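You operate a simulated robot arm through the tools that you are given. There is no shell and no other tool.

You run a simulated two-armed robot. Do the job below in one go: nothing can be reset, and whatever is moved stays where it is left.

## Task
Move the blue coupling from port 1 to port 2 and bring it back up to 6 bar.
Fine: shut port 1 and vent it before you free the latch; latch port 2 before you open it.

It is judged by the outcome, as a careful person would: the job done as asked, and still so three seconds after it is handed in. It fails if anything else is knocked over, pushed out of place, dropped, spilled or broken.

## Robot
Two 7-joint arms with two-finger grippers on one trunk that stands fixed in place. Base frame: the origin is at the foot of the trunk, x ahead of it, y to its left, z up. Lengths are in mm, angles in degrees, forces in N, time in s.
The left shoulder is at [24, 219, 1230], the right one opposite. With the tool pointing down near the work surface each hand reaches from about 100 to 760 mm from the base axis, measured 20 degrees to its own side. Payload 2.2 kg a hand.
The TCP of each hand is the grasp point between the finger pads, 19 mm short of the fingertips. In the tool frame z runs along the fingers and y along their closing line. The gripper opens to 116 mm; its body begins 70 mm behind the TCP.
Orientation is told as [roll, pitch, yaw] about the base's x, y, z axes, in that order, counted from this pose: with the fingers straight down and closing along the base's y, the tool's x points along the base's -x, its y along +y and its z along -z.

## Interface
- The arms move only by the tool drive_tool. It takes "left_steps", "right_steps" or both (then of equal length, played together; a hand with none holds still); each is a list of rows, each a list of 7 numbers: the finger opening in mm, from 0 to 116, then the shift along the tool's x, y, z in mm, then the turn, a rotation vector about the tool's x, y, z in degrees. In form: [[grip, dx, dy, dz, ax, ay, az], ...]. A call has 1 to 20 rows; each row shifts and turns the commanded pose from where the row before left it, along the tool's axes as they then stand. Each row takes 0.2 s and may step no farther than 50 mm and 8.6 degrees from the row before; otherwise, or with a gripper value out of range, the whole call is refused. Where a pose cannot be reached the arm comes as near as it can. A force on the tool above 90 N (or 10 N above the force at the start of the call, whichever is more), or a blocked arm, ends the call early, and 0.2 s more pass. Each finger travels about 203.5 mm/s and halts on what it meets, pressing with about 30 N; the grip force reading is that of the motor and also rises with nothing between the fingers. The clock runs only during rows and for 0.2 s after the last one: add rows that do not move to give the fingers time. It gives the time, the measured TCP pose, the force on the tool (base axes), the opening and the grip force at its end, in the units of the frame above (readings bear some noise), with the torque about the TCP (base axes, N m) and any sound that the robot's microphone picked up.
- Cameras (640 x 400 px; columns grow to the right, rows downward): "scene" is now at [116.6, 57, 1411.3]; the picture's right is [0.62, -0.79, 0.00], its down [-0.37, -0.29, -0.88] and it looks along [0.69, 0.54, -0.47] (base axes); focal length 310 px, centre (320, 200). "left" rides on the left gripper at [69, 15, -97] in its tool frame; the picture's right is [-0.21, 0.98, 0.00], its down [-0.76, -0.17, -0.63] and it looks along [-0.62, -0.14, 0.77] (tool axes); focal length 251 px, centre (320, 200). "right" rides on the right gripper at [69, -15, -97] in its tool frame; the picture's right is [0.21, 0.98, 0.00], its down [-0.76, 0.17, -0.63] and it looks along [-0.62, 0.14, 0.77] (tool axes); focal length 251 px, centre (320, 200). There is no depth. A picture from a camera that has moved, and an enlarged one, comes with that camera's place and axes in the base frame and with its lens.
- camera(camera): a new picture of that camera. It takes no simulated time.
- slide_trunk(by): moves the trunk up (or, below 0, down) by that many mm; the arms and the scene camera ride with it, the base frame stays. It gives what a move gives, with no picture.
- pan_tilt(pan, tilt): turns the head with the scene camera to pan (to the left, within 80 degrees either way) and tilt (down, from -29 to 69), counted from straight ahead of the robot. It gives what a move gives.
- zoom(camera, box): a new picture of the part [left, top, right, bottom] of that camera's present view, enlarged. It takes no simulated time.
- job_done(): hands the job in; it is judged then, once.

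Places have to be worked out from the pictures, the camera data and where the tool is seen. Open the grippers and draw the arms clear of the work before you hand the job in, unless the task says otherwise.

The tools are called after "Call:" by a JSON object that holds its "method" and its "body". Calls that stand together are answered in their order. drive_tool: Moves the arms, as the interface text tells. Its arguments: {"type":"object","properties":{"left_steps":{"type":"array"},"right_steps":{"type":"array"}},"required":[]} The other tools are called the same way: slide_trunk (by) moves the trunk up or down; pan_tilt (pan, tilt) turns the head that bears the scene camera; camera (camera) takes a picture; zoom (camera, box) takes an enlarged picture of a part of a camera's view; job_done () hands the job in.

At the start:

```text
t: 0.0
left_eef_pos: [374.8, 539.0, 1201.3]
left_ee_rot: [-0.3, 0.2, 0.0]
left_wrist_force: [0.3, 0.0, -0.2]
left_wrist_torque: [0.02, 0.02, 0.01]
left_gripper_width: 116.2
left_finger_force: 0.1
right_eef_pos: [395.6, 66.9, 1244.6]
right_ee_rot: [-0.1, 0.2, 0.0]
right_wrist_force: [0.5, -0.2, 0.2]
right_wrist_torque: [0.02, -0.02, -0.01]
right_gripper_width: 115.9
right_finger_force: 0.0
trunk travel left (down, up): [-375.0, 115.0]
head pan, tilt (commanded): [38.1, 28.0]
```

scene: 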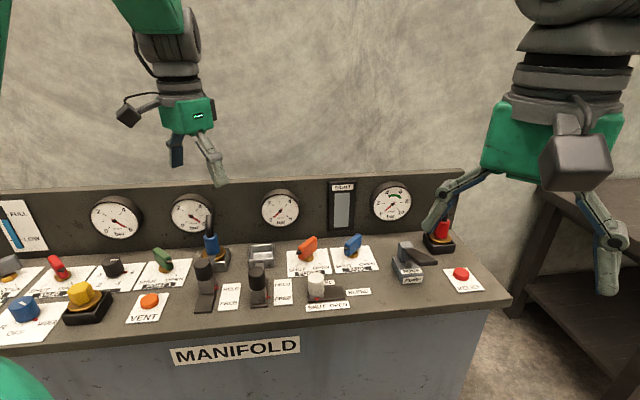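
right: 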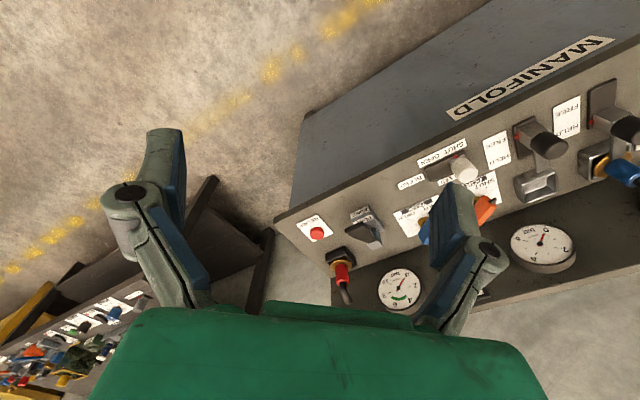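
left: 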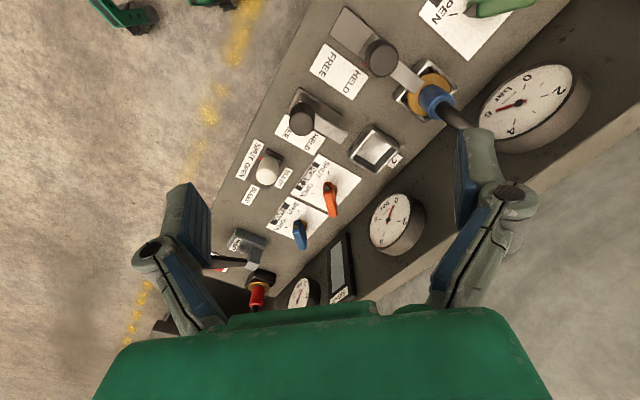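

I'll begin by looking closely at the manifold panel to read labels and locate parts.

Call:
{"method": "zoom", "body": {"camera": "scene", "box": [0, 180, 200, 340]}}

Call:
{"method": "zoom", "body": {"camera": "scene", "box": [140, 180, 300, 320]}}

Call:
{"method": "zoom", "body": {"camera": "scene", "box": [260, 170, 500, 320]}}

Call:
{"method": "zoom", "body": {"camera": "left", "box": [200, 0, 600, 300]}}

```text
2.50 times, centred on (100, 260) of scene
camera zoom: at [116.6, 57.0, 1411.3], right [0.62, -0.79, 0.0], down [-0.37, -0.29, -0.88], along [0.69, 0.54, -0.47], focal length 774 px, centre (870, 50)
```

zoom: 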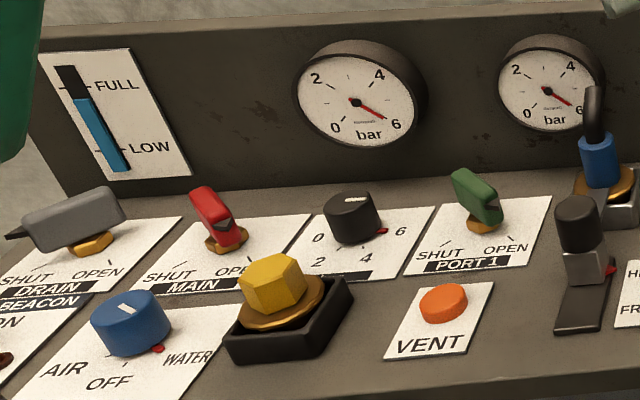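

```text
2.86 times, centred on (220, 250) of scene
camera zoom: at [116.6, 57.0, 1411.3], right [0.62, -0.79, 0.0], down [-0.37, -0.29, -0.88], along [0.69, 0.54, -0.47], focal length 884 px, centre (606, 57)
```

zoom: 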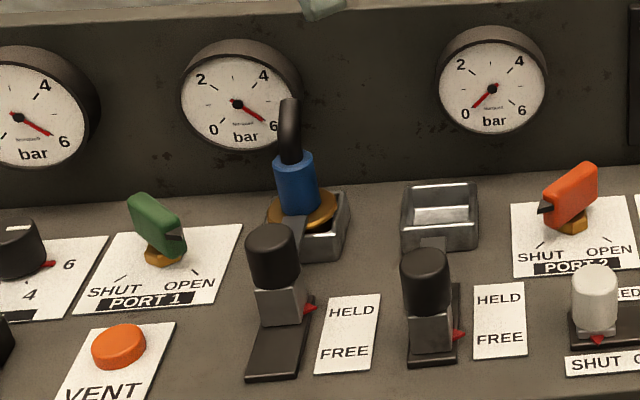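

```text
2.67 times, centred on (380, 245) of scene
camera zoom: at [116.6, 57.0, 1411.3], right [0.62, -0.79, 0.0], down [-0.37, -0.29, -0.88], along [0.69, 0.54, -0.47], focal length 825 px, centre (160, 80)
```

zoom: 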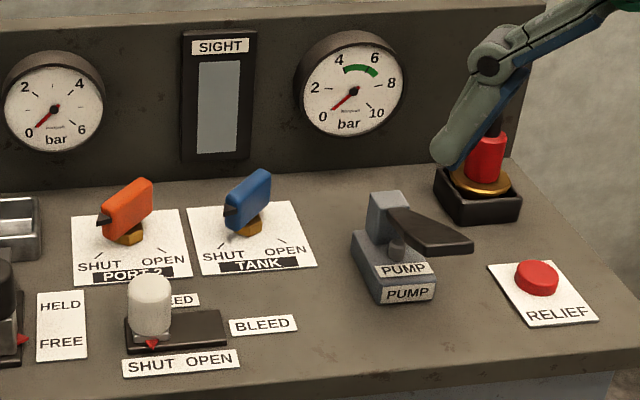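

```text
1.33 times, centred on (400, 150) of left
camera zoom: at [307.5, 553.9, 1297.6], right [0.21, 0.98, 0.0], down [0.76, -0.17, 0.63], along [0.62, -0.14, -0.78], focal length 335 px, centre (213, 267)
```

zoom: 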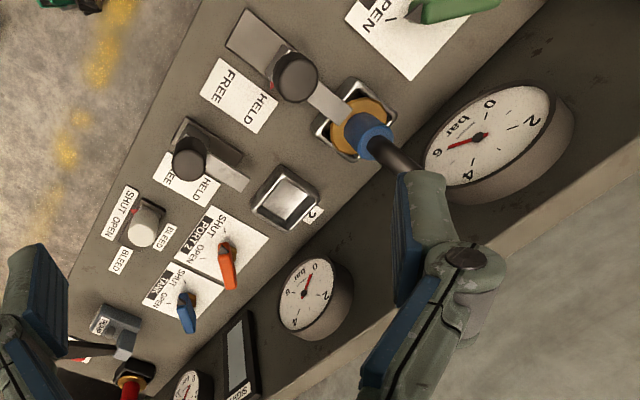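

The panel is a deck turned about 45° from me: PORT 1 (green) points OPEN, PORT 2 (orange) SHUT, and latch 1 is HELD. I'll turn the left wrist camera to face the panel squarely for triangulation.

Call:
{"method": "drive_tool", "body": {"left_steps": [[116, 35, -25, 0, 0, 0, 0], [116, 35, -25, 0, 0, 0, 0], [116, 0, 0, 0, 0, 0, -8.4], [116, 0, 0, 0, 0, 0, -8.4], [116, 0, 0, 0, 0, 0, -8.4], [116, 0, 0, 0, 0, 0, -8.4], [116, 0, 0, 0, 0, 0, -8.4], [116, 0, 0, 0, 0, 0, 0]]}}

Call:
{"method": "camera", "body": {"camera": "left"}}

Call:
{"method": "pan_tilt", "body": {"pan": 50, "tilt": 38}}

Call:
{"method": "camera", "body": {"camera": "scene"}}

```text
t: 1.8
left_eef_pos: [303.8, 486.5, 1202.5]
left_ee_rot: [-0.1, 0.0, 42.1]
left_wrist_force: [0.4, 0.2, 0.2]
left_wrist_torque: [0.0, 0.0, 0.01]
left_gripper_width: 116.0
left_finger_force: 0.0
right_eef_pos: [393.3, 65.4, 1245.9]
right_ee_rot: [0.0, 0.0, 0.0]
right_wrist_force: [0.0, -0.7, 0.2]
right_wrist_torque: [0.0, -0.01, 0.03]
right_gripper_width: 115.9
right_finger_force: 0.1
trunk travel left (down, up): [-375.0, 115.0]
head pan, tilt (commanded): [38.1, 28.0]
```

```text
taken
camera left: at [241.6, 451.8, 1298.2], right [-0.5, 0.87, 0.0], down [0.67, 0.38, 0.63], along [0.55, 0.31, -0.77], focal length 251 px, centre (320, 200)
```

left: 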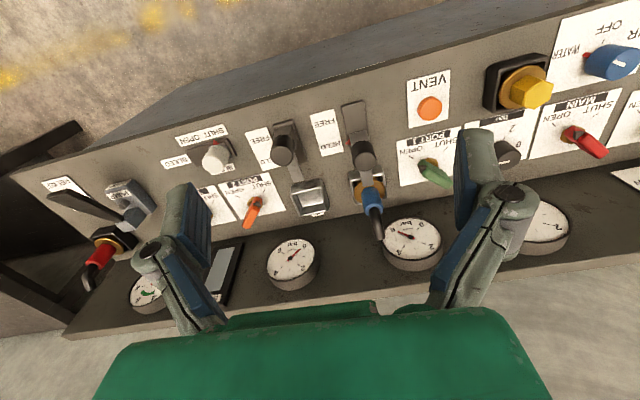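

```text
t: 2.5
left_eef_pos: [303.5, 483.3, 1203.7]
left_ee_rot: [0.1, -0.1, 41.9]
left_wrist_force: [-0.8, 0.4, 0.1]
left_wrist_torque: [-0.01, -0.01, -0.01]
left_gripper_width: 116.1
left_finger_force: 0.0
right_eef_pos: [392.9, 63.4, 1245.0]
right_ee_rot: [0.1, -0.2, 0.0]
right_wrist_force: [0.1, 0.3, 0.5]
right_wrist_torque: [0.03, 0.02, -0.01]
right_gripper_width: 115.8
right_finger_force: 0.1
trunk travel left (down, up): [-375.0, 115.0]
head pan, tilt (commanded): [50.0, 38.0]
```

```text
taken
camera scene: at [99.7, 64.1, 1395.9], right [0.77, -0.64, 0.0], down [-0.4, -0.47, -0.79], along [0.51, 0.6, -0.62], focal length 310 px, centre (320, 200)
```

scene: 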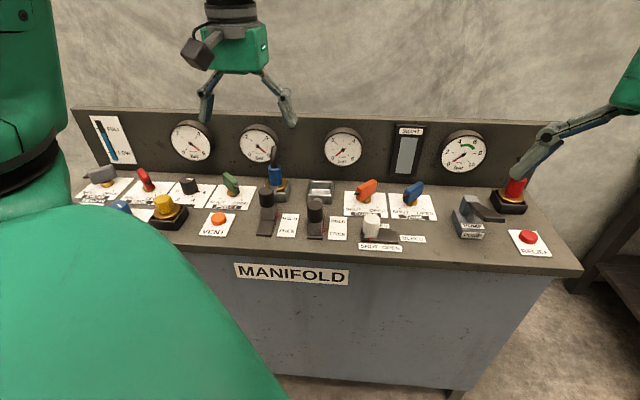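

The left view now covers all the relevant parts. I'll zoom both views to get pixel coordinates for triangulation.

Call:
{"method": "zoom", "body": {"camera": "left", "box": [220, 70, 460, 260]}}

Call:
{"method": "zoom", "body": {"camera": "scene", "box": [180, 130, 360, 250]}}

Call:
{"method": "zoom", "body": {"camera": "scene", "box": [290, 140, 450, 250]}}

```text
2.11 times, centred on (340, 165) of left
camera zoom: at [241.8, 449.5, 1298.9], right [-0.49, 0.87, 0.0], down [0.67, 0.38, 0.63], along [0.55, 0.31, -0.77], focal length 529 px, centre (278, 274)
```

zoom: 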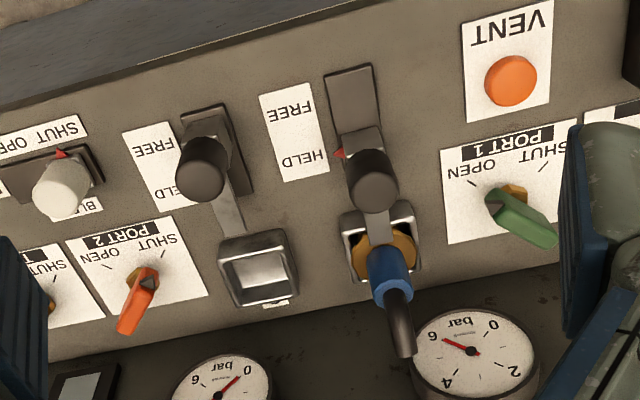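

```text
3.33 times, centred on (270, 190) of scene
camera zoom: at [99.7, 64.1, 1395.9], right [0.77, -0.64, 0.0], down [-0.4, -0.47, -0.79], along [0.51, 0.6, -0.62], focal length 1032 px, centre (487, 233)
```

zoom: 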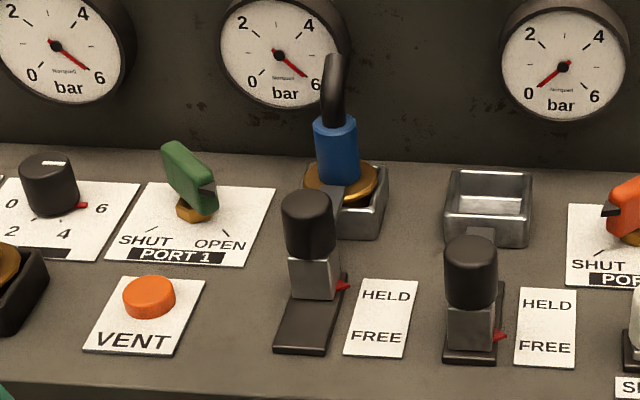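

```text
3.64 times, centred on (370, 195) of scene
camera zoom: at [99.7, 64.1, 1395.9], right [0.77, -0.64, 0.0], down [-0.4, -0.47, -0.79], along [0.51, 0.6, -0.62], focal length 1125 px, centre (138, 218)
```

zoom: 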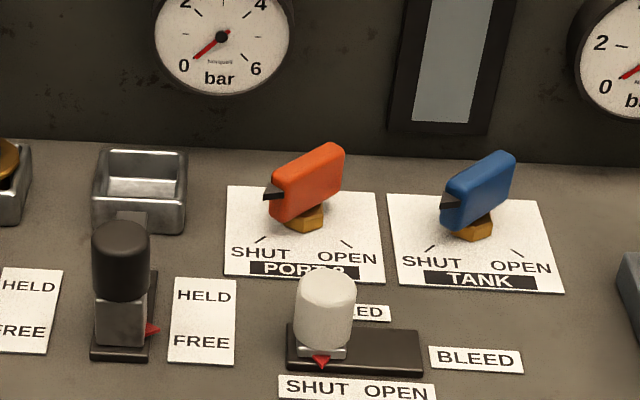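

Triangulation has a systematic offset of ~15 mm between the cameras, so I'll calibrate by seeing the gripper tips in the scene view, where the TCP pose is known.

Call:
{"method": "zoom", "body": {"camera": "scene", "box": [180, 50, 310, 135]}}

Call:
{"method": "zoom", "body": {"camera": "left", "box": [140, 110, 520, 350]}}

```text
4.71 times, centred on (245, 92) of scene
camera zoom: at [99.7, 64.1, 1395.9], right [0.77, -0.64, 0.0], down [-0.4, -0.47, -0.79], along [0.51, 0.6, -0.62], focal length 1456 px, centre (673, 706)
```

zoom: 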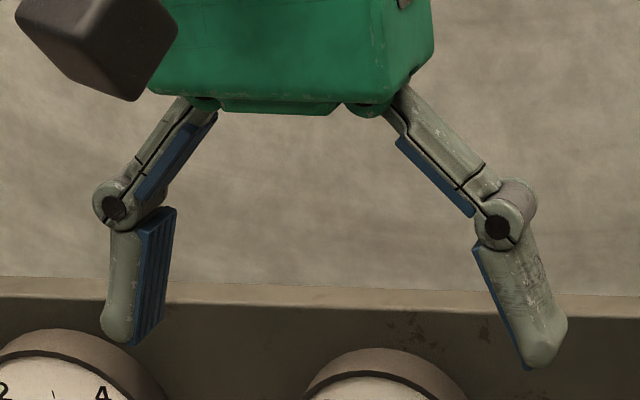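

```text
1.67 times, centred on (330, 230) of left
camera zoom: at [241.8, 449.5, 1298.9], right [-0.49, 0.87, 0.0], down [0.67, 0.38, 0.63], along [0.55, 0.31, -0.77], focal length 419 px, centre (303, 150)
```

zoom: 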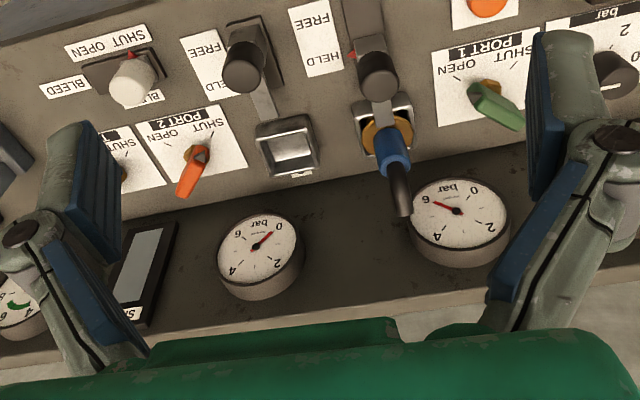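

The open fingers appear splayed, so they're a poor reference. I'll close the gripper and look again to calibrate with the closed fingertips.

Call:
{"method": "drive_tool", "body": {"left_steps": [[0, 0, 0, 0, 0, 0, 0], [0, 0, 0, 0, 0, 0, 0], [0, 0, 0, 0, 0, 0, 0], [0, 0, 0, 0, 0, 0, 0]]}}

Call:
{"method": "zoom", "body": {"camera": "scene", "box": [180, 50, 310, 135]}}

Call:
{"method": "camera", "body": {"camera": "left"}}

```text
t: 3.5
left_eef_pos: [304.6, 485.5, 1202.1]
left_ee_rot: [0.1, -0.1, 42.0]
left_wrist_force: [0.2, -0.6, -0.1]
left_wrist_torque: [-0.03, 0.02, 0.0]
left_gripper_width: 0.0
left_finger_force: 28.5
right_eef_pos: [392.4, 63.8, 1246.0]
right_ee_rot: [0.0, 0.0, 0.0]
right_wrist_force: [-0.1, 0.7, -0.4]
right_wrist_torque: [-0.01, 0.0, 0.01]
right_gripper_width: 116.1
right_finger_force: 0.1
trunk travel left (down, up): [-375.0, 115.0]
head pan, tilt (commanded): [50.0, 38.0]
```

```text
4.71 times, centred on (245, 92) of scene
camera zoom: at [99.6, 65.9, 1395.8], right [0.77, -0.64, 0.0], down [-0.4, -0.47, -0.79], along [0.5, 0.6, -0.62], focal length 1456 px, centre (673, 706)
```

zoom: 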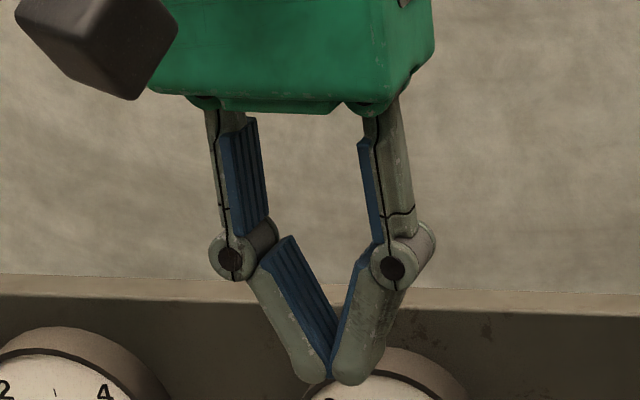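

```text
taken
camera left: at [241.3, 450.8, 1298.5], right [-0.49, 0.87, 0.0], down [0.67, 0.38, 0.63], along [0.55, 0.31, -0.77], focal length 251 px, centre (320, 200)
```

left: 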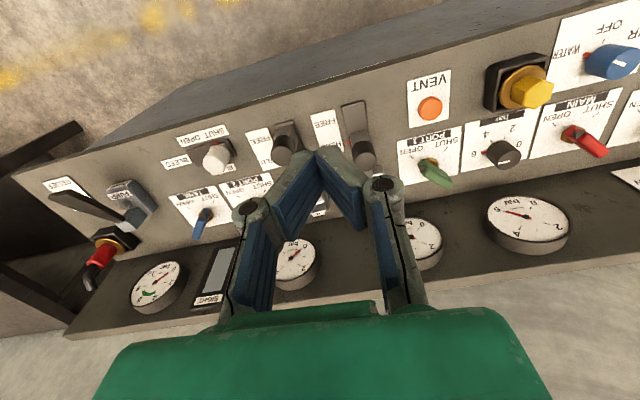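

The closed tip lands within ~2 mm of its predicted pixel in the scene view, so the scene camera is trustworthy. I'll zoom tightly on each target for accurate pixels.

Call:
{"method": "zoom", "body": {"camera": "scene", "box": [300, 165, 348, 195]}}

Call:
{"method": "zoom", "body": {"camera": "scene", "box": [250, 140, 306, 210]}}

Call:
{"method": "zoom", "body": {"camera": "scene", "box": [200, 160, 264, 240]}}

Call:
{"method": "zoom", "body": {"camera": "left", "box": [380, 70, 476, 200]}}

```text
13.33 times, centred on (324, 180) of scene
camera zoom: at [99.6, 65.9, 1395.8], right [0.77, -0.64, 0.0], down [-0.4, -0.47, -0.79], along [0.5, 0.6, -0.62], focal length 4126 px, centre (267, 467)
```

zoom: 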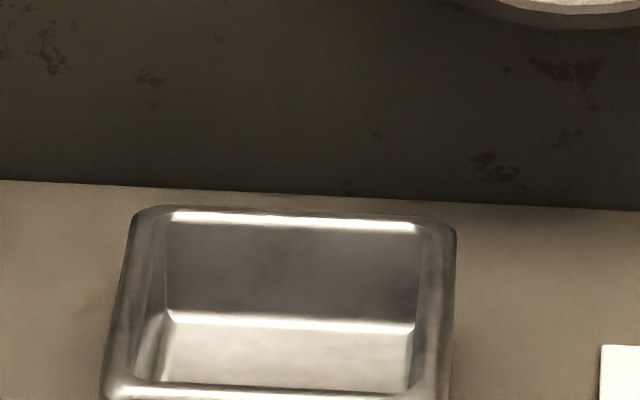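

```text
5.71 times, centred on (278, 175) of scene
camera zoom: at [99.6, 65.9, 1395.8], right [0.77, -0.64, 0.0], down [-0.4, -0.47, -0.79], along [0.5, 0.6, -0.62], focal length 1768 px, centre (560, 343)
```

zoom: 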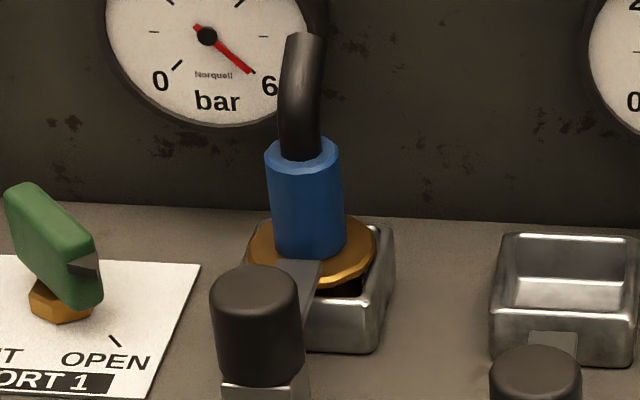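

```text
5.00 times, centred on (232, 200) of scene
camera zoom: at [99.6, 65.9, 1395.8], right [0.77, -0.64, 0.0], down [-0.4, -0.47, -0.79], along [0.5, 0.6, -0.62], focal length 1547 px, centre (760, 200)
```

zoom: 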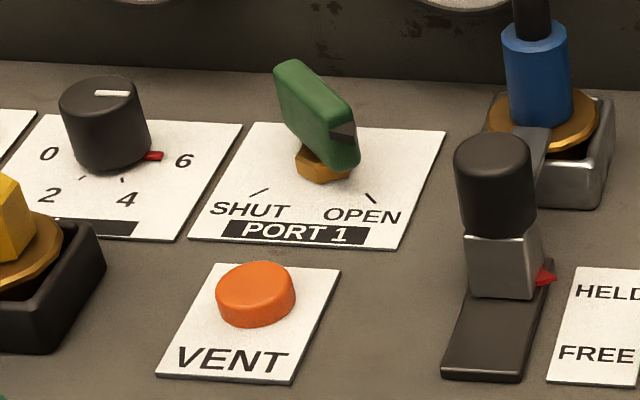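

```text
3.08 times, centred on (428, 135) of left
camera zoom: at [241.3, 450.8, 1298.5], right [-0.49, 0.87, 0.0], down [0.67, 0.38, 0.63], along [0.55, 0.31, -0.77], focal length 774 px, centre (-12, 400)
```

zoom: 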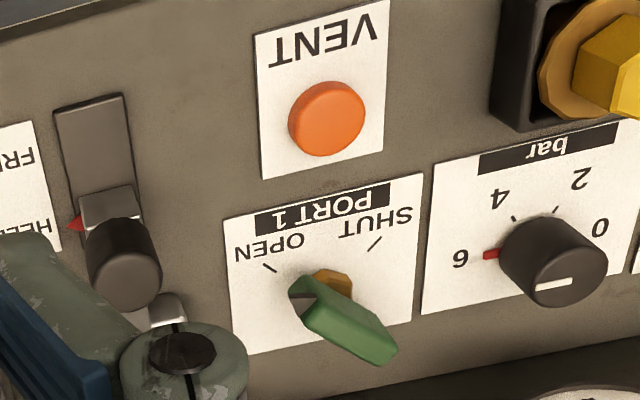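

Panel is turned 45° (right = [0.707,-0.707], back = [0.707,0.707]), deck near z≈860–868, and the PORT 1 valve hub is near [360, 757]. I'll turn to yaw 90 (closing across the green paddle) and move above it at a safe height.

Call:
{"method": "drive_tool", "body": {"left_steps": [[60, 0, 0, 0, 0, 0, -8], [60, 0, 0, 0, 0, 0, -8], [60, 0, 0, 0, 0, 0, -8], [60, 0, 0, 0, 0, 0, -8], [60, 0, 0, 0, 0, 0, -8], [60, 0, 0, 0, 0, 0, -8], [60, -33, -7, 20, 0, 0, 0], [60, -33, -7, 20, 0, 0, 0], [60, -33, -7, 20, 0, 0, 0], [60, -33, -7, 20, 0, 0, 0], [60, -33, -7, 20, 0, 0, 0], [60, -33, -7, 20, 0, 0, 0], [60, -33, -7, 20, 0, 0, 0], [60, -33, -5, 20, 0, 0, 0], [60, 0, 0, 0, 0, 0, 0], [60, 0, 0, 0, 0, 0, 0]]}}

Call:
{"method": "camera", "body": {"camera": "left"}}

Call:
{"method": "camera", "body": {"camera": "scene"}}

```text
t: 6.9
left_eef_pos: [358.2, 747.7, 1043.7]
left_ee_rot: [-0.1, -0.1, 90.0]
left_wrist_force: [-0.4, 0.3, 0.9]
left_wrist_torque: [-0.02, 0.0, 0.02]
left_gripper_width: 60.0
left_finger_force: 0.1
right_eef_pos: [393.0, 62.7, 1244.9]
right_ee_rot: [0.1, -0.1, 0.0]
right_wrist_force: [0.3, 0.4, 0.0]
right_wrist_torque: [0.0, 0.06, 0.02]
right_gripper_width: 115.9
right_finger_force: 0.1
trunk travel left (down, up): [-375.0, 115.0]
head pan, tilt (commanded): [50.0, 38.0]
```

```text
taken
camera left: at [343.1, 679.5, 1139.8], right [-0.98, 0.21, 0.0], down [0.17, 0.75, 0.64], along [0.14, 0.62, -0.77], focal length 251 px, centre (320, 200)
```

left: 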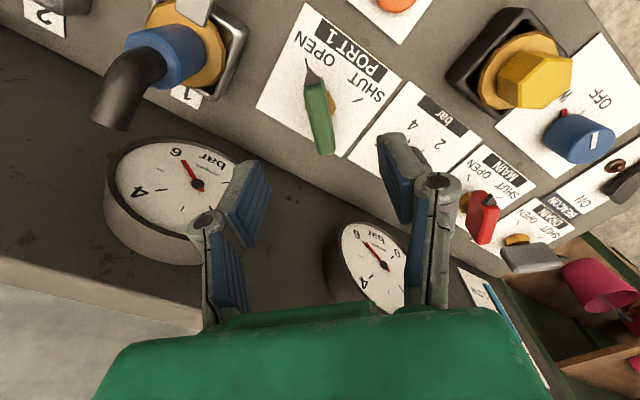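

```text
taken
camera scene: at [100.2, 65.9, 1395.8], right [0.77, -0.64, 0.0], down [-0.4, -0.47, -0.79], along [0.5, 0.6, -0.62], focal length 310 px, centre (320, 200)
```

scene: 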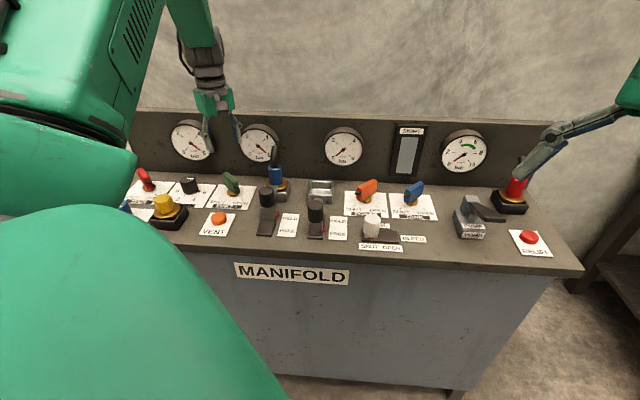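

I'm at z≈1044 above the valve area. I'll zoom both cameras on the green valve to refine its place and the deck height.

Call:
{"method": "zoom", "body": {"camera": "left", "box": [240, 0, 432, 160]}}

Call:
{"method": "zoom", "body": {"camera": "scene", "box": [180, 80, 290, 220]}}

```text
2.50 times, centred on (336, 80) of left
camera zoom: at [343.1, 679.5, 1139.8], right [-0.98, 0.21, 0.0], down [0.17, 0.75, 0.64], along [0.14, 0.62, -0.77], focal length 629 px, centre (280, 500)
```

zoom: 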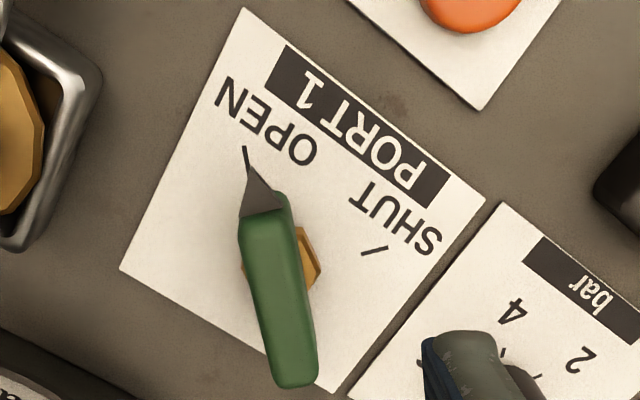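

```text
2.86 times, centred on (235, 150) of scene
camera zoom: at [100.2, 65.9, 1395.8], right [0.77, -0.64, 0.0], down [-0.4, -0.47, -0.79], along [0.5, 0.6, -0.62], focal length 884 px, centre (563, 343)
```

zoom: 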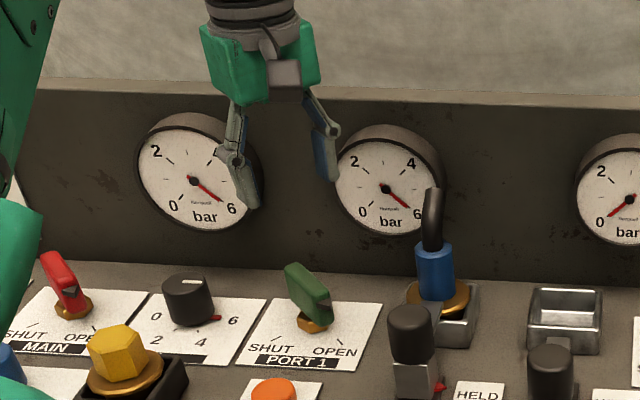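

Triangulating: deck z≈862, valve hub ≈[362, 768], paddle top z≈920, paddle lying along base y from y≈735 to 798, ~13 mm thick. I'll move over its centre and down to TCP z≈975 for a closer check.

Call:
{"method": "drive_tool", "body": {"left_steps": [[50, -10, -2, 23, 0, 0, 0], [50, -9, -2, 23, 0, 0, 0], [50, 0, 0, 23, 0, 0, 0], [50, 0, 0, 0, 0, 0, 0], [50, 0, 0, 0, 0, 0, 0]]}}

Call:
{"method": "camera", "body": {"camera": "left"}}

Call:
{"method": "zoom", "body": {"camera": "scene", "box": [180, 120, 290, 220]}}

```text
t: 8.1
left_eef_pos: [362.8, 769.1, 975.1]
left_ee_rot: [-0.1, -0.1, 90.0]
left_wrist_force: [0.0, 0.4, 0.1]
left_wrist_torque: [-0.01, 0.0, 0.01]
left_gripper_width: 50.3
left_finger_force: 0.1
right_eef_pos: [392.6, 64.0, 1245.4]
right_ee_rot: [0.0, -0.1, 0.0]
right_wrist_force: [-0.7, 0.3, 0.1]
right_wrist_torque: [-0.02, 0.0, 0.01]
right_gripper_width: 116.0
right_finger_force: 0.0
trunk travel left (down, up): [-375.0, 115.0]
head pan, tilt (commanded): [50.0, 38.0]
```

```text
taken
camera left: at [346.3, 700.6, 1070.6], right [-0.98, 0.21, 0.0], down [0.17, 0.76, 0.63], along [0.14, 0.62, -0.77], focal length 251 px, centre (320, 200)
```

left: 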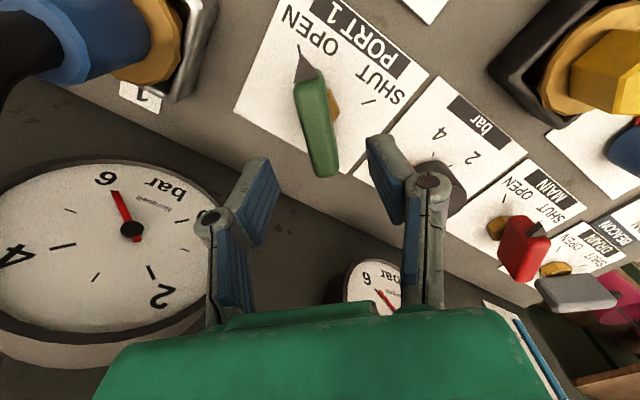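

```text
4.00 times, centred on (235, 170) of scene
camera zoom: at [100.5, 68.1, 1395.7], right [0.77, -0.64, 0.0], down [-0.4, -0.47, -0.79], along [0.5, 0.6, -0.62], focal length 1238 px, centre (660, 320)
```

zoom: 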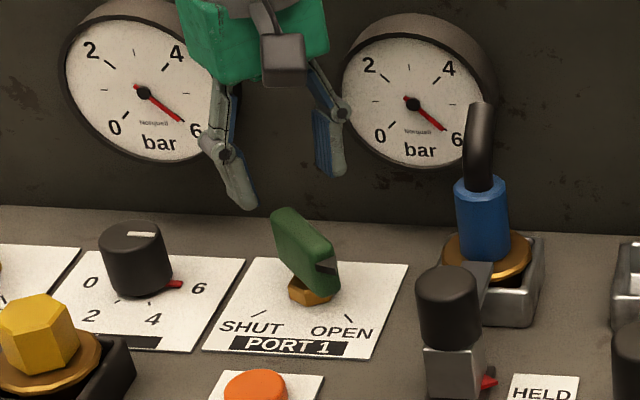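

Fingers straddle the paddle correctly (paddle centreline x≈363, centre y≈767). I'll descend so the tips are ~25 mm below the paddle top, then close.

Call:
{"method": "drive_tool", "body": {"left_steps": [[50, 0, 0, 20, 0, 0, 0], [50, 0, 0, 20, 0, 0, 0], [50, 0, 0, 20, 0, 0, 0], [50, 0, 0, 0, 0, 0, 0]]}}

Call:
{"method": "camera", "body": {"camera": "left"}}

Call:
{"method": "zoom", "body": {"camera": "scene", "box": [180, 120, 290, 220]}}

```text
t: 9.1
left_eef_pos: [360.6, 767.1, 913.3]
left_ee_rot: [-0.1, -0.1, 90.0]
left_wrist_force: [-0.2, 0.4, 0.4]
left_wrist_torque: [-0.03, 0.0, 0.02]
left_gripper_width: 49.9
left_finger_force: 0.2
right_eef_pos: [391.9, 64.6, 1245.4]
right_ee_rot: [0.0, -0.2, 0.0]
right_wrist_force: [-1.1, 0.4, -0.3]
right_wrist_torque: [0.01, -0.01, -0.03]
right_gripper_width: 116.2
right_finger_force: 0.1
trunk travel left (down, up): [-375.0, 115.0]
head pan, tilt (commanded): [50.0, 38.0]
```

```text
taken
camera left: at [345.7, 700.4, 1008.6], right [-0.98, 0.21, 0.0], down [0.17, 0.76, 0.63], along [0.14, 0.62, -0.77], focal length 251 px, centre (320, 200)
```

left: 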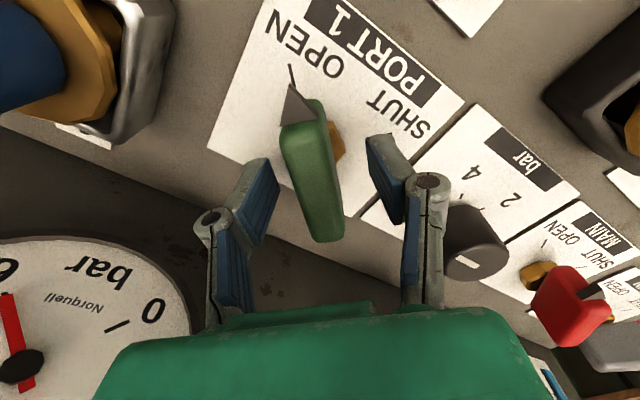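

```text
4.00 times, centred on (235, 170) of scene
camera zoom: at [100.4, 69.6, 1395.6], right [0.77, -0.64, 0.0], down [-0.4, -0.48, -0.78], along [0.5, 0.6, -0.62], focal length 1238 px, centre (660, 320)
```

zoom: 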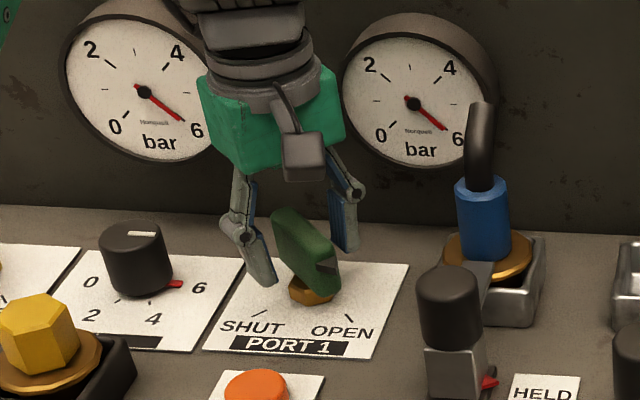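

The tips straddle the paddle at mid-height. Closing on it now.

Call:
{"method": "drive_tool", "body": {"left_steps": [[8, 0, -2, 2, 0, 0, 0], [4, 0, 0, 0, 0, 0, 0], [0, 0, 0, 0, 0, 0, 0]]}}

Call:
{"method": "camera", "body": {"camera": "left"}}

Call:
{"method": "zoom", "body": {"camera": "scene", "box": [180, 120, 290, 220]}}

```text
t: 9.9
left_eef_pos: [362.4, 767.6, 912.8]
left_ee_rot: [0.0, 0.0, 90.0]
left_wrist_force: [-3.6, 3.1, 11.5]
left_wrist_torque: [-1.18, 0.12, 0.0]
left_gripper_width: 20.0
left_finger_force: 45.3
right_eef_pos: [392.4, 64.1, 1245.2]
right_ee_rot: [0.1, -0.1, 0.0]
right_wrist_force: [0.3, -0.1, -0.3]
right_wrist_torque: [0.0, 0.0, -0.03]
right_gripper_width: 116.2
right_finger_force: 0.1
trunk travel left (down, up): [-375.0, 115.0]
head pan, tilt (commanded): [50.0, 38.0]
```

```text
taken
camera left: at [347.4, 700.3, 1008.3], right [-0.98, 0.21, 0.0], down [0.17, 0.76, 0.63], along [0.14, 0.62, -0.77], focal length 251 px, centre (320, 200)
```

left: 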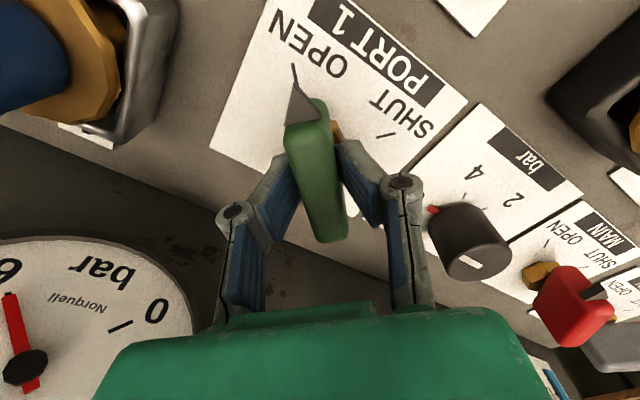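

```text
4.00 times, centred on (235, 170) of scene
camera zoom: at [98.5, 68.1, 1395.9], right [0.77, -0.64, 0.0], down [-0.4, -0.47, -0.79], along [0.51, 0.6, -0.62], focal length 1238 px, centre (660, 320)
```

zoom: 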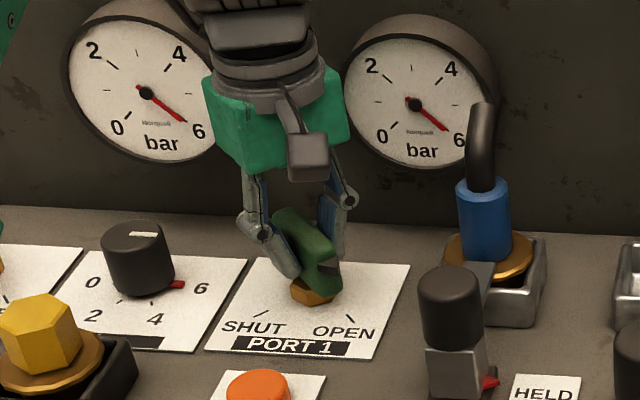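

The paddle is gripped (20 mm). Now I turn it clockwise from above (tool +z rotation) toward SHUT, first half, then check.

Call:
{"method": "drive_tool", "body": {"left_steps": [[0, 0, 0, 0, 0, 0, 7.5], [0, 0, 0, 0, 0, 0, 7.5], [0, 0, 0, 0, 0, 0, 7.5], [0, 0, 0, 0, 0, 0, 7.5], [0, 0, 0, 0, 0, 0, 7.5], [0, 0, 0, 0, 0, 0, 7.5]]}}

Call:
{"method": "zoom", "body": {"camera": "scene", "box": [180, 120, 290, 220]}}

```text
t: 11.3
left_eef_pos: [362.5, 768.2, 912.3]
left_ee_rot: [-0.2, 0.0, 44.9]
left_wrist_force: [-10.1, -2.4, 1.1]
left_wrist_torque: [0.89, -0.75, 0.0]
left_gripper_width: 20.1
left_finger_force: 45.1
right_eef_pos: [391.9, 67.1, 1246.6]
right_ee_rot: [-0.1, 0.0, 0.0]
right_wrist_force: [0.3, 0.7, -0.5]
right_wrist_torque: [-0.01, 0.02, 0.01]
right_gripper_width: 115.8
right_finger_force: 0.0
trunk travel left (down, up): [-375.0, 115.0]
head pan, tilt (commanded): [50.0, 38.0]
```

```text
4.00 times, centred on (235, 170) of scene
camera zoom: at [97.9, 68.5, 1395.8], right [0.77, -0.64, 0.0], down [-0.4, -0.47, -0.79], along [0.51, 0.6, -0.62], focal length 1238 px, centre (660, 320)
```

zoom: 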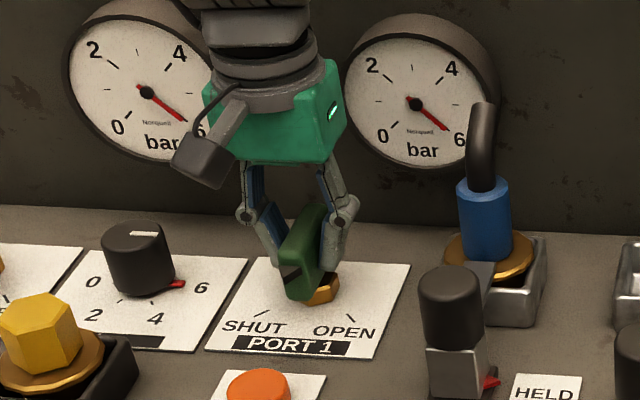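

Turning works (pointer now facing front, low forces). Continue the remaining 45° to SHUT.

Call:
{"method": "drive_tool", "body": {"left_steps": [[0, 0, 0, 0, 0, 0, 7.5], [0, 0, 0, 0, 0, 0, 7.5], [0, 0, 0, 0, 0, 0, 7.5], [0, 0, 0, 0, 0, 0, 7.5], [0, 0, 0, 0, 0, 0, 7.5], [0, 0, 0, 0, 0, 0, 7.5], [0, 0, 0, 0, 0, 0, 1]]}}

Call:
{"method": "zoom", "body": {"camera": "scene", "box": [180, 120, 290, 220]}}

Call:
{"method": "camera", "body": {"camera": "left"}}

```text
t: 12.9
left_eef_pos: [361.9, 769.8, 912.3]
left_ee_rot: [-0.1, -0.1, -1.0]
left_wrist_force: [-17.5, -3.4, -2.3]
left_wrist_torque: [-0.06, 0.4, 0.79]
left_gripper_width: 20.0
left_finger_force: 44.6
right_eef_pos: [391.3, 64.9, 1246.0]
right_ee_rot: [0.0, -0.1, 0.1]
right_wrist_force: [-0.1, 0.4, -0.3]
right_wrist_torque: [-0.01, 0.01, -0.02]
right_gripper_width: 115.8
right_finger_force: 0.1
trunk travel left (down, up): [-375.0, 115.0]
head pan, tilt (commanded): [50.0, 38.0]
```

```text
4.00 times, centred on (235, 170) of scene
camera zoom: at [97.3, 68.9, 1395.8], right [0.77, -0.64, 0.0], down [-0.4, -0.47, -0.79], along [0.51, 0.6, -0.62], focal length 1238 px, centre (660, 320)
```

zoom: 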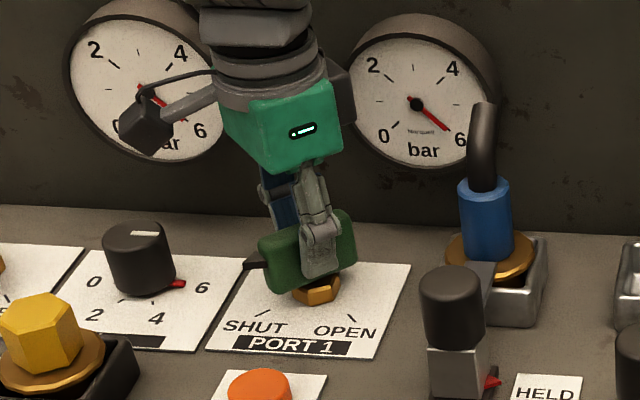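

```text
taken
camera left: at [293.3, 786.7, 1008.3], right [0.23, 0.97, 0.0], down [0.75, -0.18, 0.63], along [0.62, -0.15, -0.77], focal length 251 px, centre (320, 200)
```

left: 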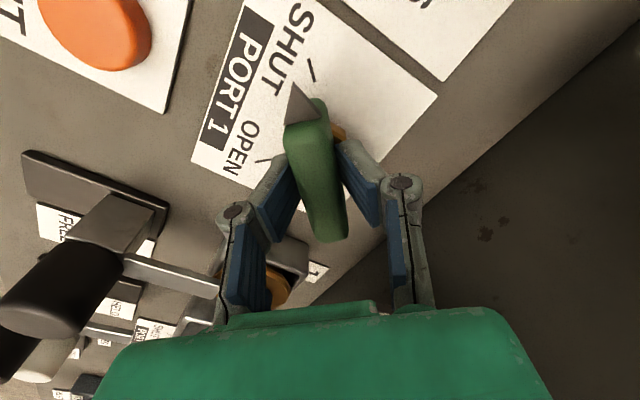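

The valve has followed the gripper ~90° and I feel 0.8 Nm of resisting torque, suggesting the end stop. I'll check the pointer vs the SHUT tick close up.

Call:
{"method": "zoom", "body": {"camera": "left", "box": [240, 20, 400, 160]}}

Call:
{"method": "zoom", "body": {"camera": "scene", "box": [205, 165, 253, 215]}}

```text
2.86 times, centred on (320, 90) of left
camera zoom: at [293.3, 786.7, 1008.3], right [0.23, 0.97, 0.0], down [0.75, -0.18, 0.63], along [0.62, -0.15, -0.77], focal length 718 px, centre (320, 514)
```

zoom: 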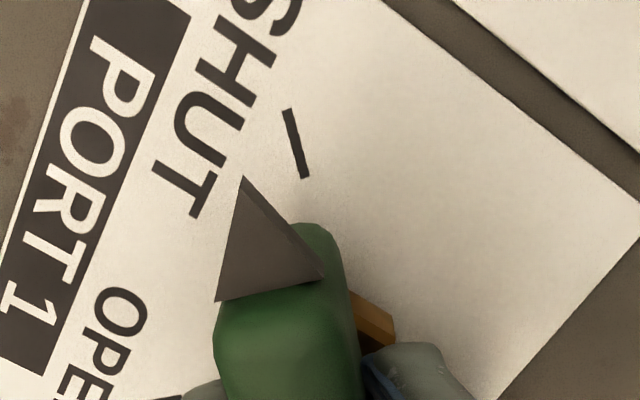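

```text
8.00 times, centred on (229, 190) of scene
camera zoom: at [97.3, 68.9, 1395.8], right [0.77, -0.64, 0.0], down [-0.4, -0.47, -0.79], along [0.51, 0.6, -0.62], focal length 2476 px, centre (1048, 280)
```

zoom: 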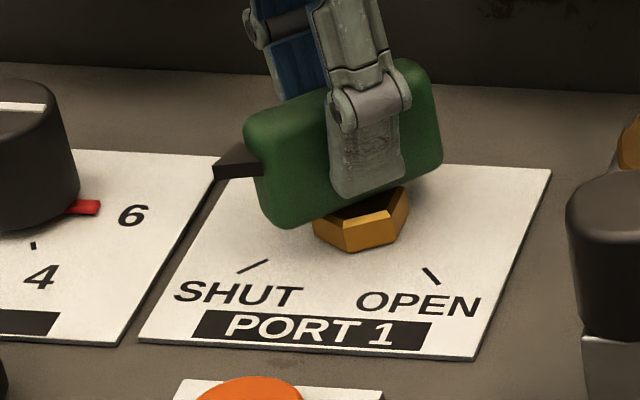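

The pointer sits close to SHUT; I'll nudge a few degrees more to make sure it's on its stop, watching the torque.

Call:
{"method": "drive_tool", "body": {"left_steps": [[0, 0, 0, 0, 0, 0, 2.5], [0, 0, 0, 0, 0, 0, 2.5]]}}

Call:
{"method": "zoom", "body": {"camera": "left", "box": [240, 20, 400, 160]}}

```text
t: 13.5
left_eef_pos: [363.4, 769.4, 912.5]
left_ee_rot: [-0.1, 0.0, -6.0]
left_wrist_force: [-16.0, -3.4, -3.2]
left_wrist_torque: [0.0, 0.53, 1.19]
left_gripper_width: 21.8
left_finger_force: 44.9
right_eef_pos: [390.6, 64.9, 1246.0]
right_ee_rot: [0.1, 0.0, -0.1]
right_wrist_force: [0.6, 0.9, 0.5]
right_wrist_torque: [0.04, 0.06, 0.01]
right_gripper_width: 116.2
right_finger_force: 0.1
trunk travel left (down, up): [-375.0, 115.0]
head pan, tilt (commanded): [50.0, 38.0]
```

```text
2.86 times, centred on (320, 90) of left
camera zoom: at [295.8, 792.6, 1008.5], right [0.31, 0.95, 0.0], down [0.73, -0.24, 0.63], along [0.6, -0.2, -0.77], focal length 718 px, centre (320, 514)
```

zoom: 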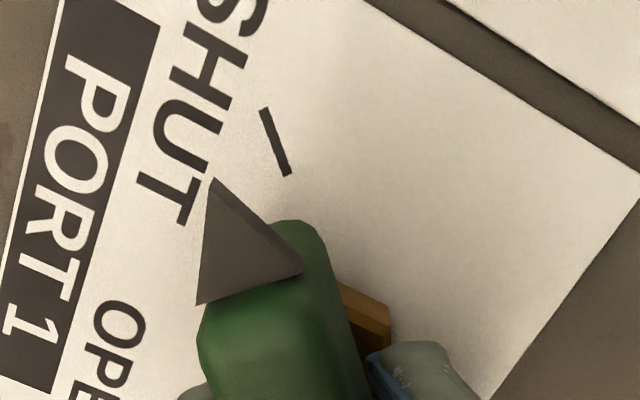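

The paddle is against its stop (gripper turned, paddle did not; torque rose). PORT 1 is shut. I'll turn back 5°, release, and lift straight up.

Call:
{"method": "drive_tool", "body": {"left_steps": [[0, 0, 0, 0, 0, 0, -5], [30, 0, 0, 0, 0, 0, 0], [50, 0, 0, 0, 0, 0, 0], [50, 0, 0, 0, 0, 0, 0], [50, 0, 0, -30, 0, 0, 0], [50, 0, 0, -35, 0, 0, 0], [50, 0, 0, -35, 0, 0, 0], [0, 0, 0, 0, 0, 0, 0], [0, 0, 0, 0, 0, 0, 0]]}}

Call:
{"method": "camera", "body": {"camera": "left"}}

Call:
{"method": "zoom", "body": {"camera": "scene", "box": [170, 110, 300, 240]}}

```text
t: 15.5
left_eef_pos: [361.5, 770.9, 1011.5]
left_ee_rot: [-0.1, 0.0, -1.0]
left_wrist_force: [0.8, -0.1, -0.3]
left_wrist_torque: [0.02, 0.0, -0.05]
left_gripper_width: 0.0
left_finger_force: 28.0
right_eef_pos: [391.9, 66.0, 1245.3]
right_ee_rot: [0.0, -0.1, 0.0]
right_wrist_force: [-0.2, -0.1, 0.5]
right_wrist_torque: [0.03, -0.06, -0.02]
right_gripper_width: 115.9
right_finger_force: 0.0
trunk travel left (down, up): [-375.0, 115.0]
head pan, tilt (commanded): [50.0, 38.0]
```

```text
taken
camera left: at [293.7, 787.6, 1107.9], right [0.23, 0.97, 0.0], down [0.75, -0.18, 0.63], along [0.62, -0.15, -0.77], focal length 251 px, centre (320, 200)
```

left: 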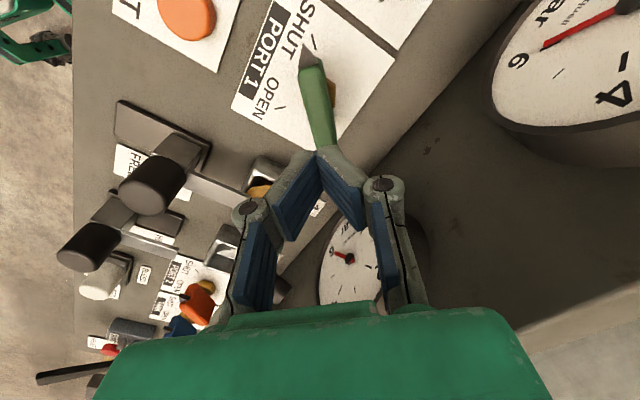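

```text
3.08 times, centred on (235, 175) of scene
camera zoom: at [100.2, 70.9, 1395.5], right [0.77, -0.64, 0.0], down [-0.4, -0.48, -0.78], along [0.5, 0.6, -0.62], focal length 952 px, centre (582, 277)
```

zoom: 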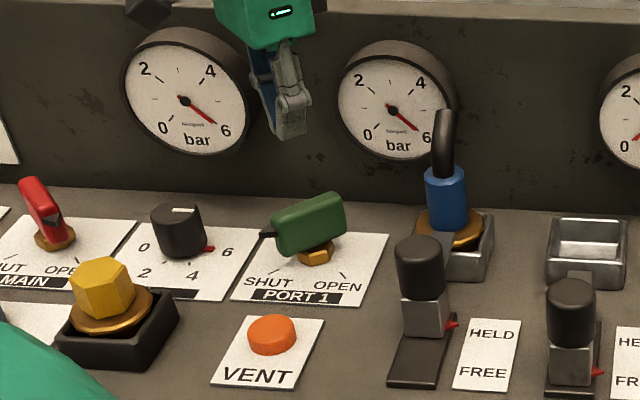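

PORT 1 now shows SHUT, gauge 1 still at 6 bar (trapped). VENT button ≈ [283, 688], top ≈ z 875. I'll move the closed fingertips above it.

Call:
{"method": "drive_tool", "body": {"left_steps": [[0, 26, -27, 0, 0, 0, 0], [0, 26, -27, 0, 0, 0, 0], [0, 26.5, -27, 0, 0, 0, 0], [0, 0, 0, 27, 0, 0, 0], [0, 0, 0, 27, 0, 0, 0], [0, 0, 0, 27, 0, 0, 0], [0, 0, 0, 0, 0, 0, 0]]}}

Call:
{"method": "camera", "body": {"camera": "left"}}

Call:
{"method": "zoom", "body": {"camera": "scene", "box": [170, 130, 300, 260]}}

```text
t: 17.1
left_eef_pos: [284.0, 687.6, 933.6]
left_ee_rot: [0.1, 0.0, -1.0]
left_wrist_force: [-0.5, 0.5, 0.8]
left_wrist_torque: [0.0, -0.01, 0.01]
left_gripper_width: 0.0
left_finger_force: 27.9
right_eef_pos: [391.9, 62.8, 1245.9]
right_ee_rot: [0.1, -0.1, 0.0]
right_wrist_force: [0.6, -0.4, 0.8]
right_wrist_torque: [-0.03, -0.01, -0.04]
right_gripper_width: 116.0
right_finger_force: 0.0
trunk travel left (down, up): [-375.0, 115.0]
head pan, tilt (commanded): [50.0, 38.0]
```

```text
taken
camera left: at [215.0, 705.0, 1028.9], right [0.23, 0.97, 0.0], down [0.75, -0.18, 0.63], along [0.62, -0.14, -0.77], focal length 251 px, centre (320, 200)
```

left: 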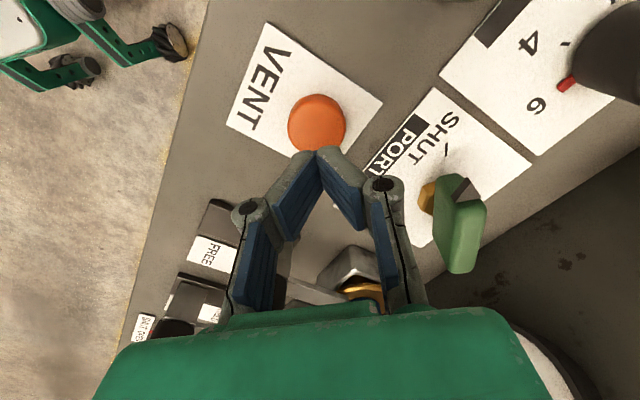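

```text
3.08 times, centred on (235, 195) of scene
camera zoom: at [99.8, 67.6, 1395.7], right [0.77, -0.64, 0.0], down [-0.4, -0.47, -0.79], along [0.5, 0.6, -0.62], focal length 952 px, centre (582, 215)
```

zoom: 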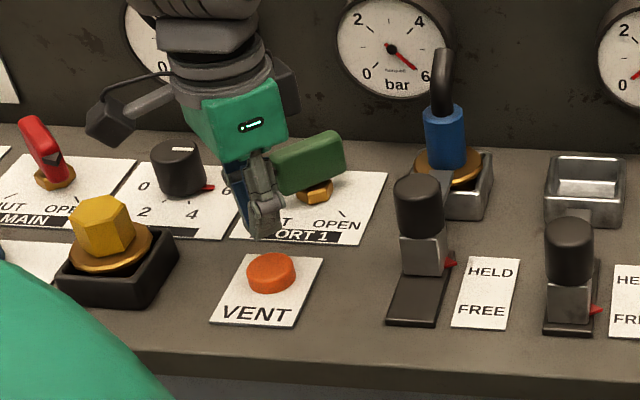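

Tip is over the button within a few mm. I'll shift −4 mm in x and descend gradually until contact is felt.

Call:
{"method": "drive_tool", "body": {"left_steps": [[0, 4, 0, 15, 0, 0, 0], [0, 0, 0, 12, 0, 0, 0], [0, 0, 0, 4, 0, 0, 0], [0, 0, 0, 3, 0, 0, 0], [0, 0, 0, 0, 0, 0, 0]]}}

Call:
{"method": "zoom", "body": {"camera": "scene", "box": [170, 130, 300, 260]}}

```text
t: 18.3
left_eef_pos: [279.1, 688.2, 897.7]
left_ee_rot: [0.1, -0.1, -1.0]
left_wrist_force: [-0.8, -0.1, -0.6]
left_wrist_torque: [-0.03, 0.02, -0.03]
left_gripper_width: 0.0
left_finger_force: 27.9
right_eef_pos: [392.9, 64.8, 1246.0]
right_ee_rot: [0.0, -0.2, 0.0]
right_wrist_force: [0.3, -0.5, -0.2]
right_wrist_torque: [-0.02, -0.01, 0.05]
right_gripper_width: 115.8
right_finger_force: 0.1
trunk travel left (down, up): [-375.0, 115.0]
head pan, tilt (commanded): [50.0, 38.0]
```

```text
3.08 times, centred on (235, 195) of scene
camera zoom: at [99.9, 68.2, 1395.7], right [0.77, -0.64, 0.0], down [-0.4, -0.47, -0.79], along [0.5, 0.6, -0.62], focal length 952 px, centre (582, 215)
```

zoom: 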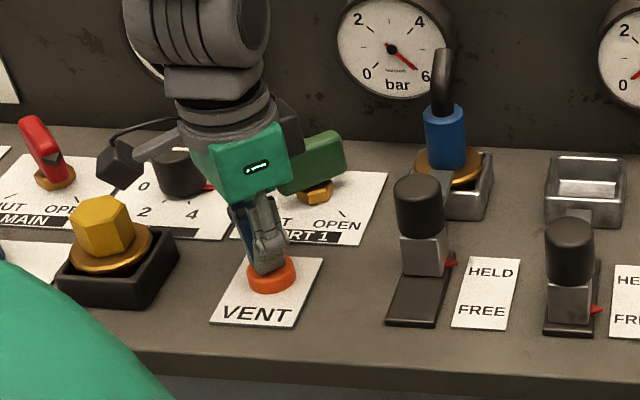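

Tip is just above the button centre with no contact yet. I'll press down in small steps and hold.

Call:
{"method": "drive_tool", "body": {"left_steps": [[0, 0, 0, 3, 0, 0, 0], [0, 0, 0, 3, 0, 0, 0], [0, 0, 0, 3, 0, 0, 0]]}}

Call:
{"method": "zoom", "body": {"camera": "scene", "box": [170, 130, 300, 260]}}

```text
t: 19.1
left_eef_pos: [279.0, 688.5, 889.5]
left_ee_rot: [0.1, -0.3, -1.0]
left_wrist_force: [1.8, 1.0, 4.5]
left_wrist_torque: [0.05, -0.01, 0.03]
left_gripper_width: 6.1
left_finger_force: 28.6
right_eef_pos: [392.7, 63.3, 1246.0]
right_ee_rot: [0.1, -0.1, 0.0]
right_wrist_force: [0.2, -0.3, -1.3]
right_wrist_torque: [-0.01, 0.0, -0.01]
right_gripper_width: 116.1
right_finger_force: 0.1
trunk travel left (down, up): [-375.0, 115.0]
head pan, tilt (commanded): [50.0, 38.0]
heard: click
```

```text
3.08 times, centred on (235, 195) of scene
camera zoom: at [99.9, 69.0, 1395.7], right [0.77, -0.64, 0.0], down [-0.4, -0.47, -0.78], along [0.5, 0.6, -0.62], focal length 952 px, centre (582, 215)
```

zoom: 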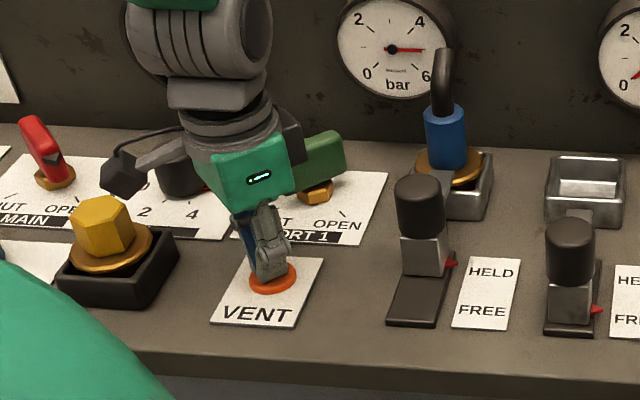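

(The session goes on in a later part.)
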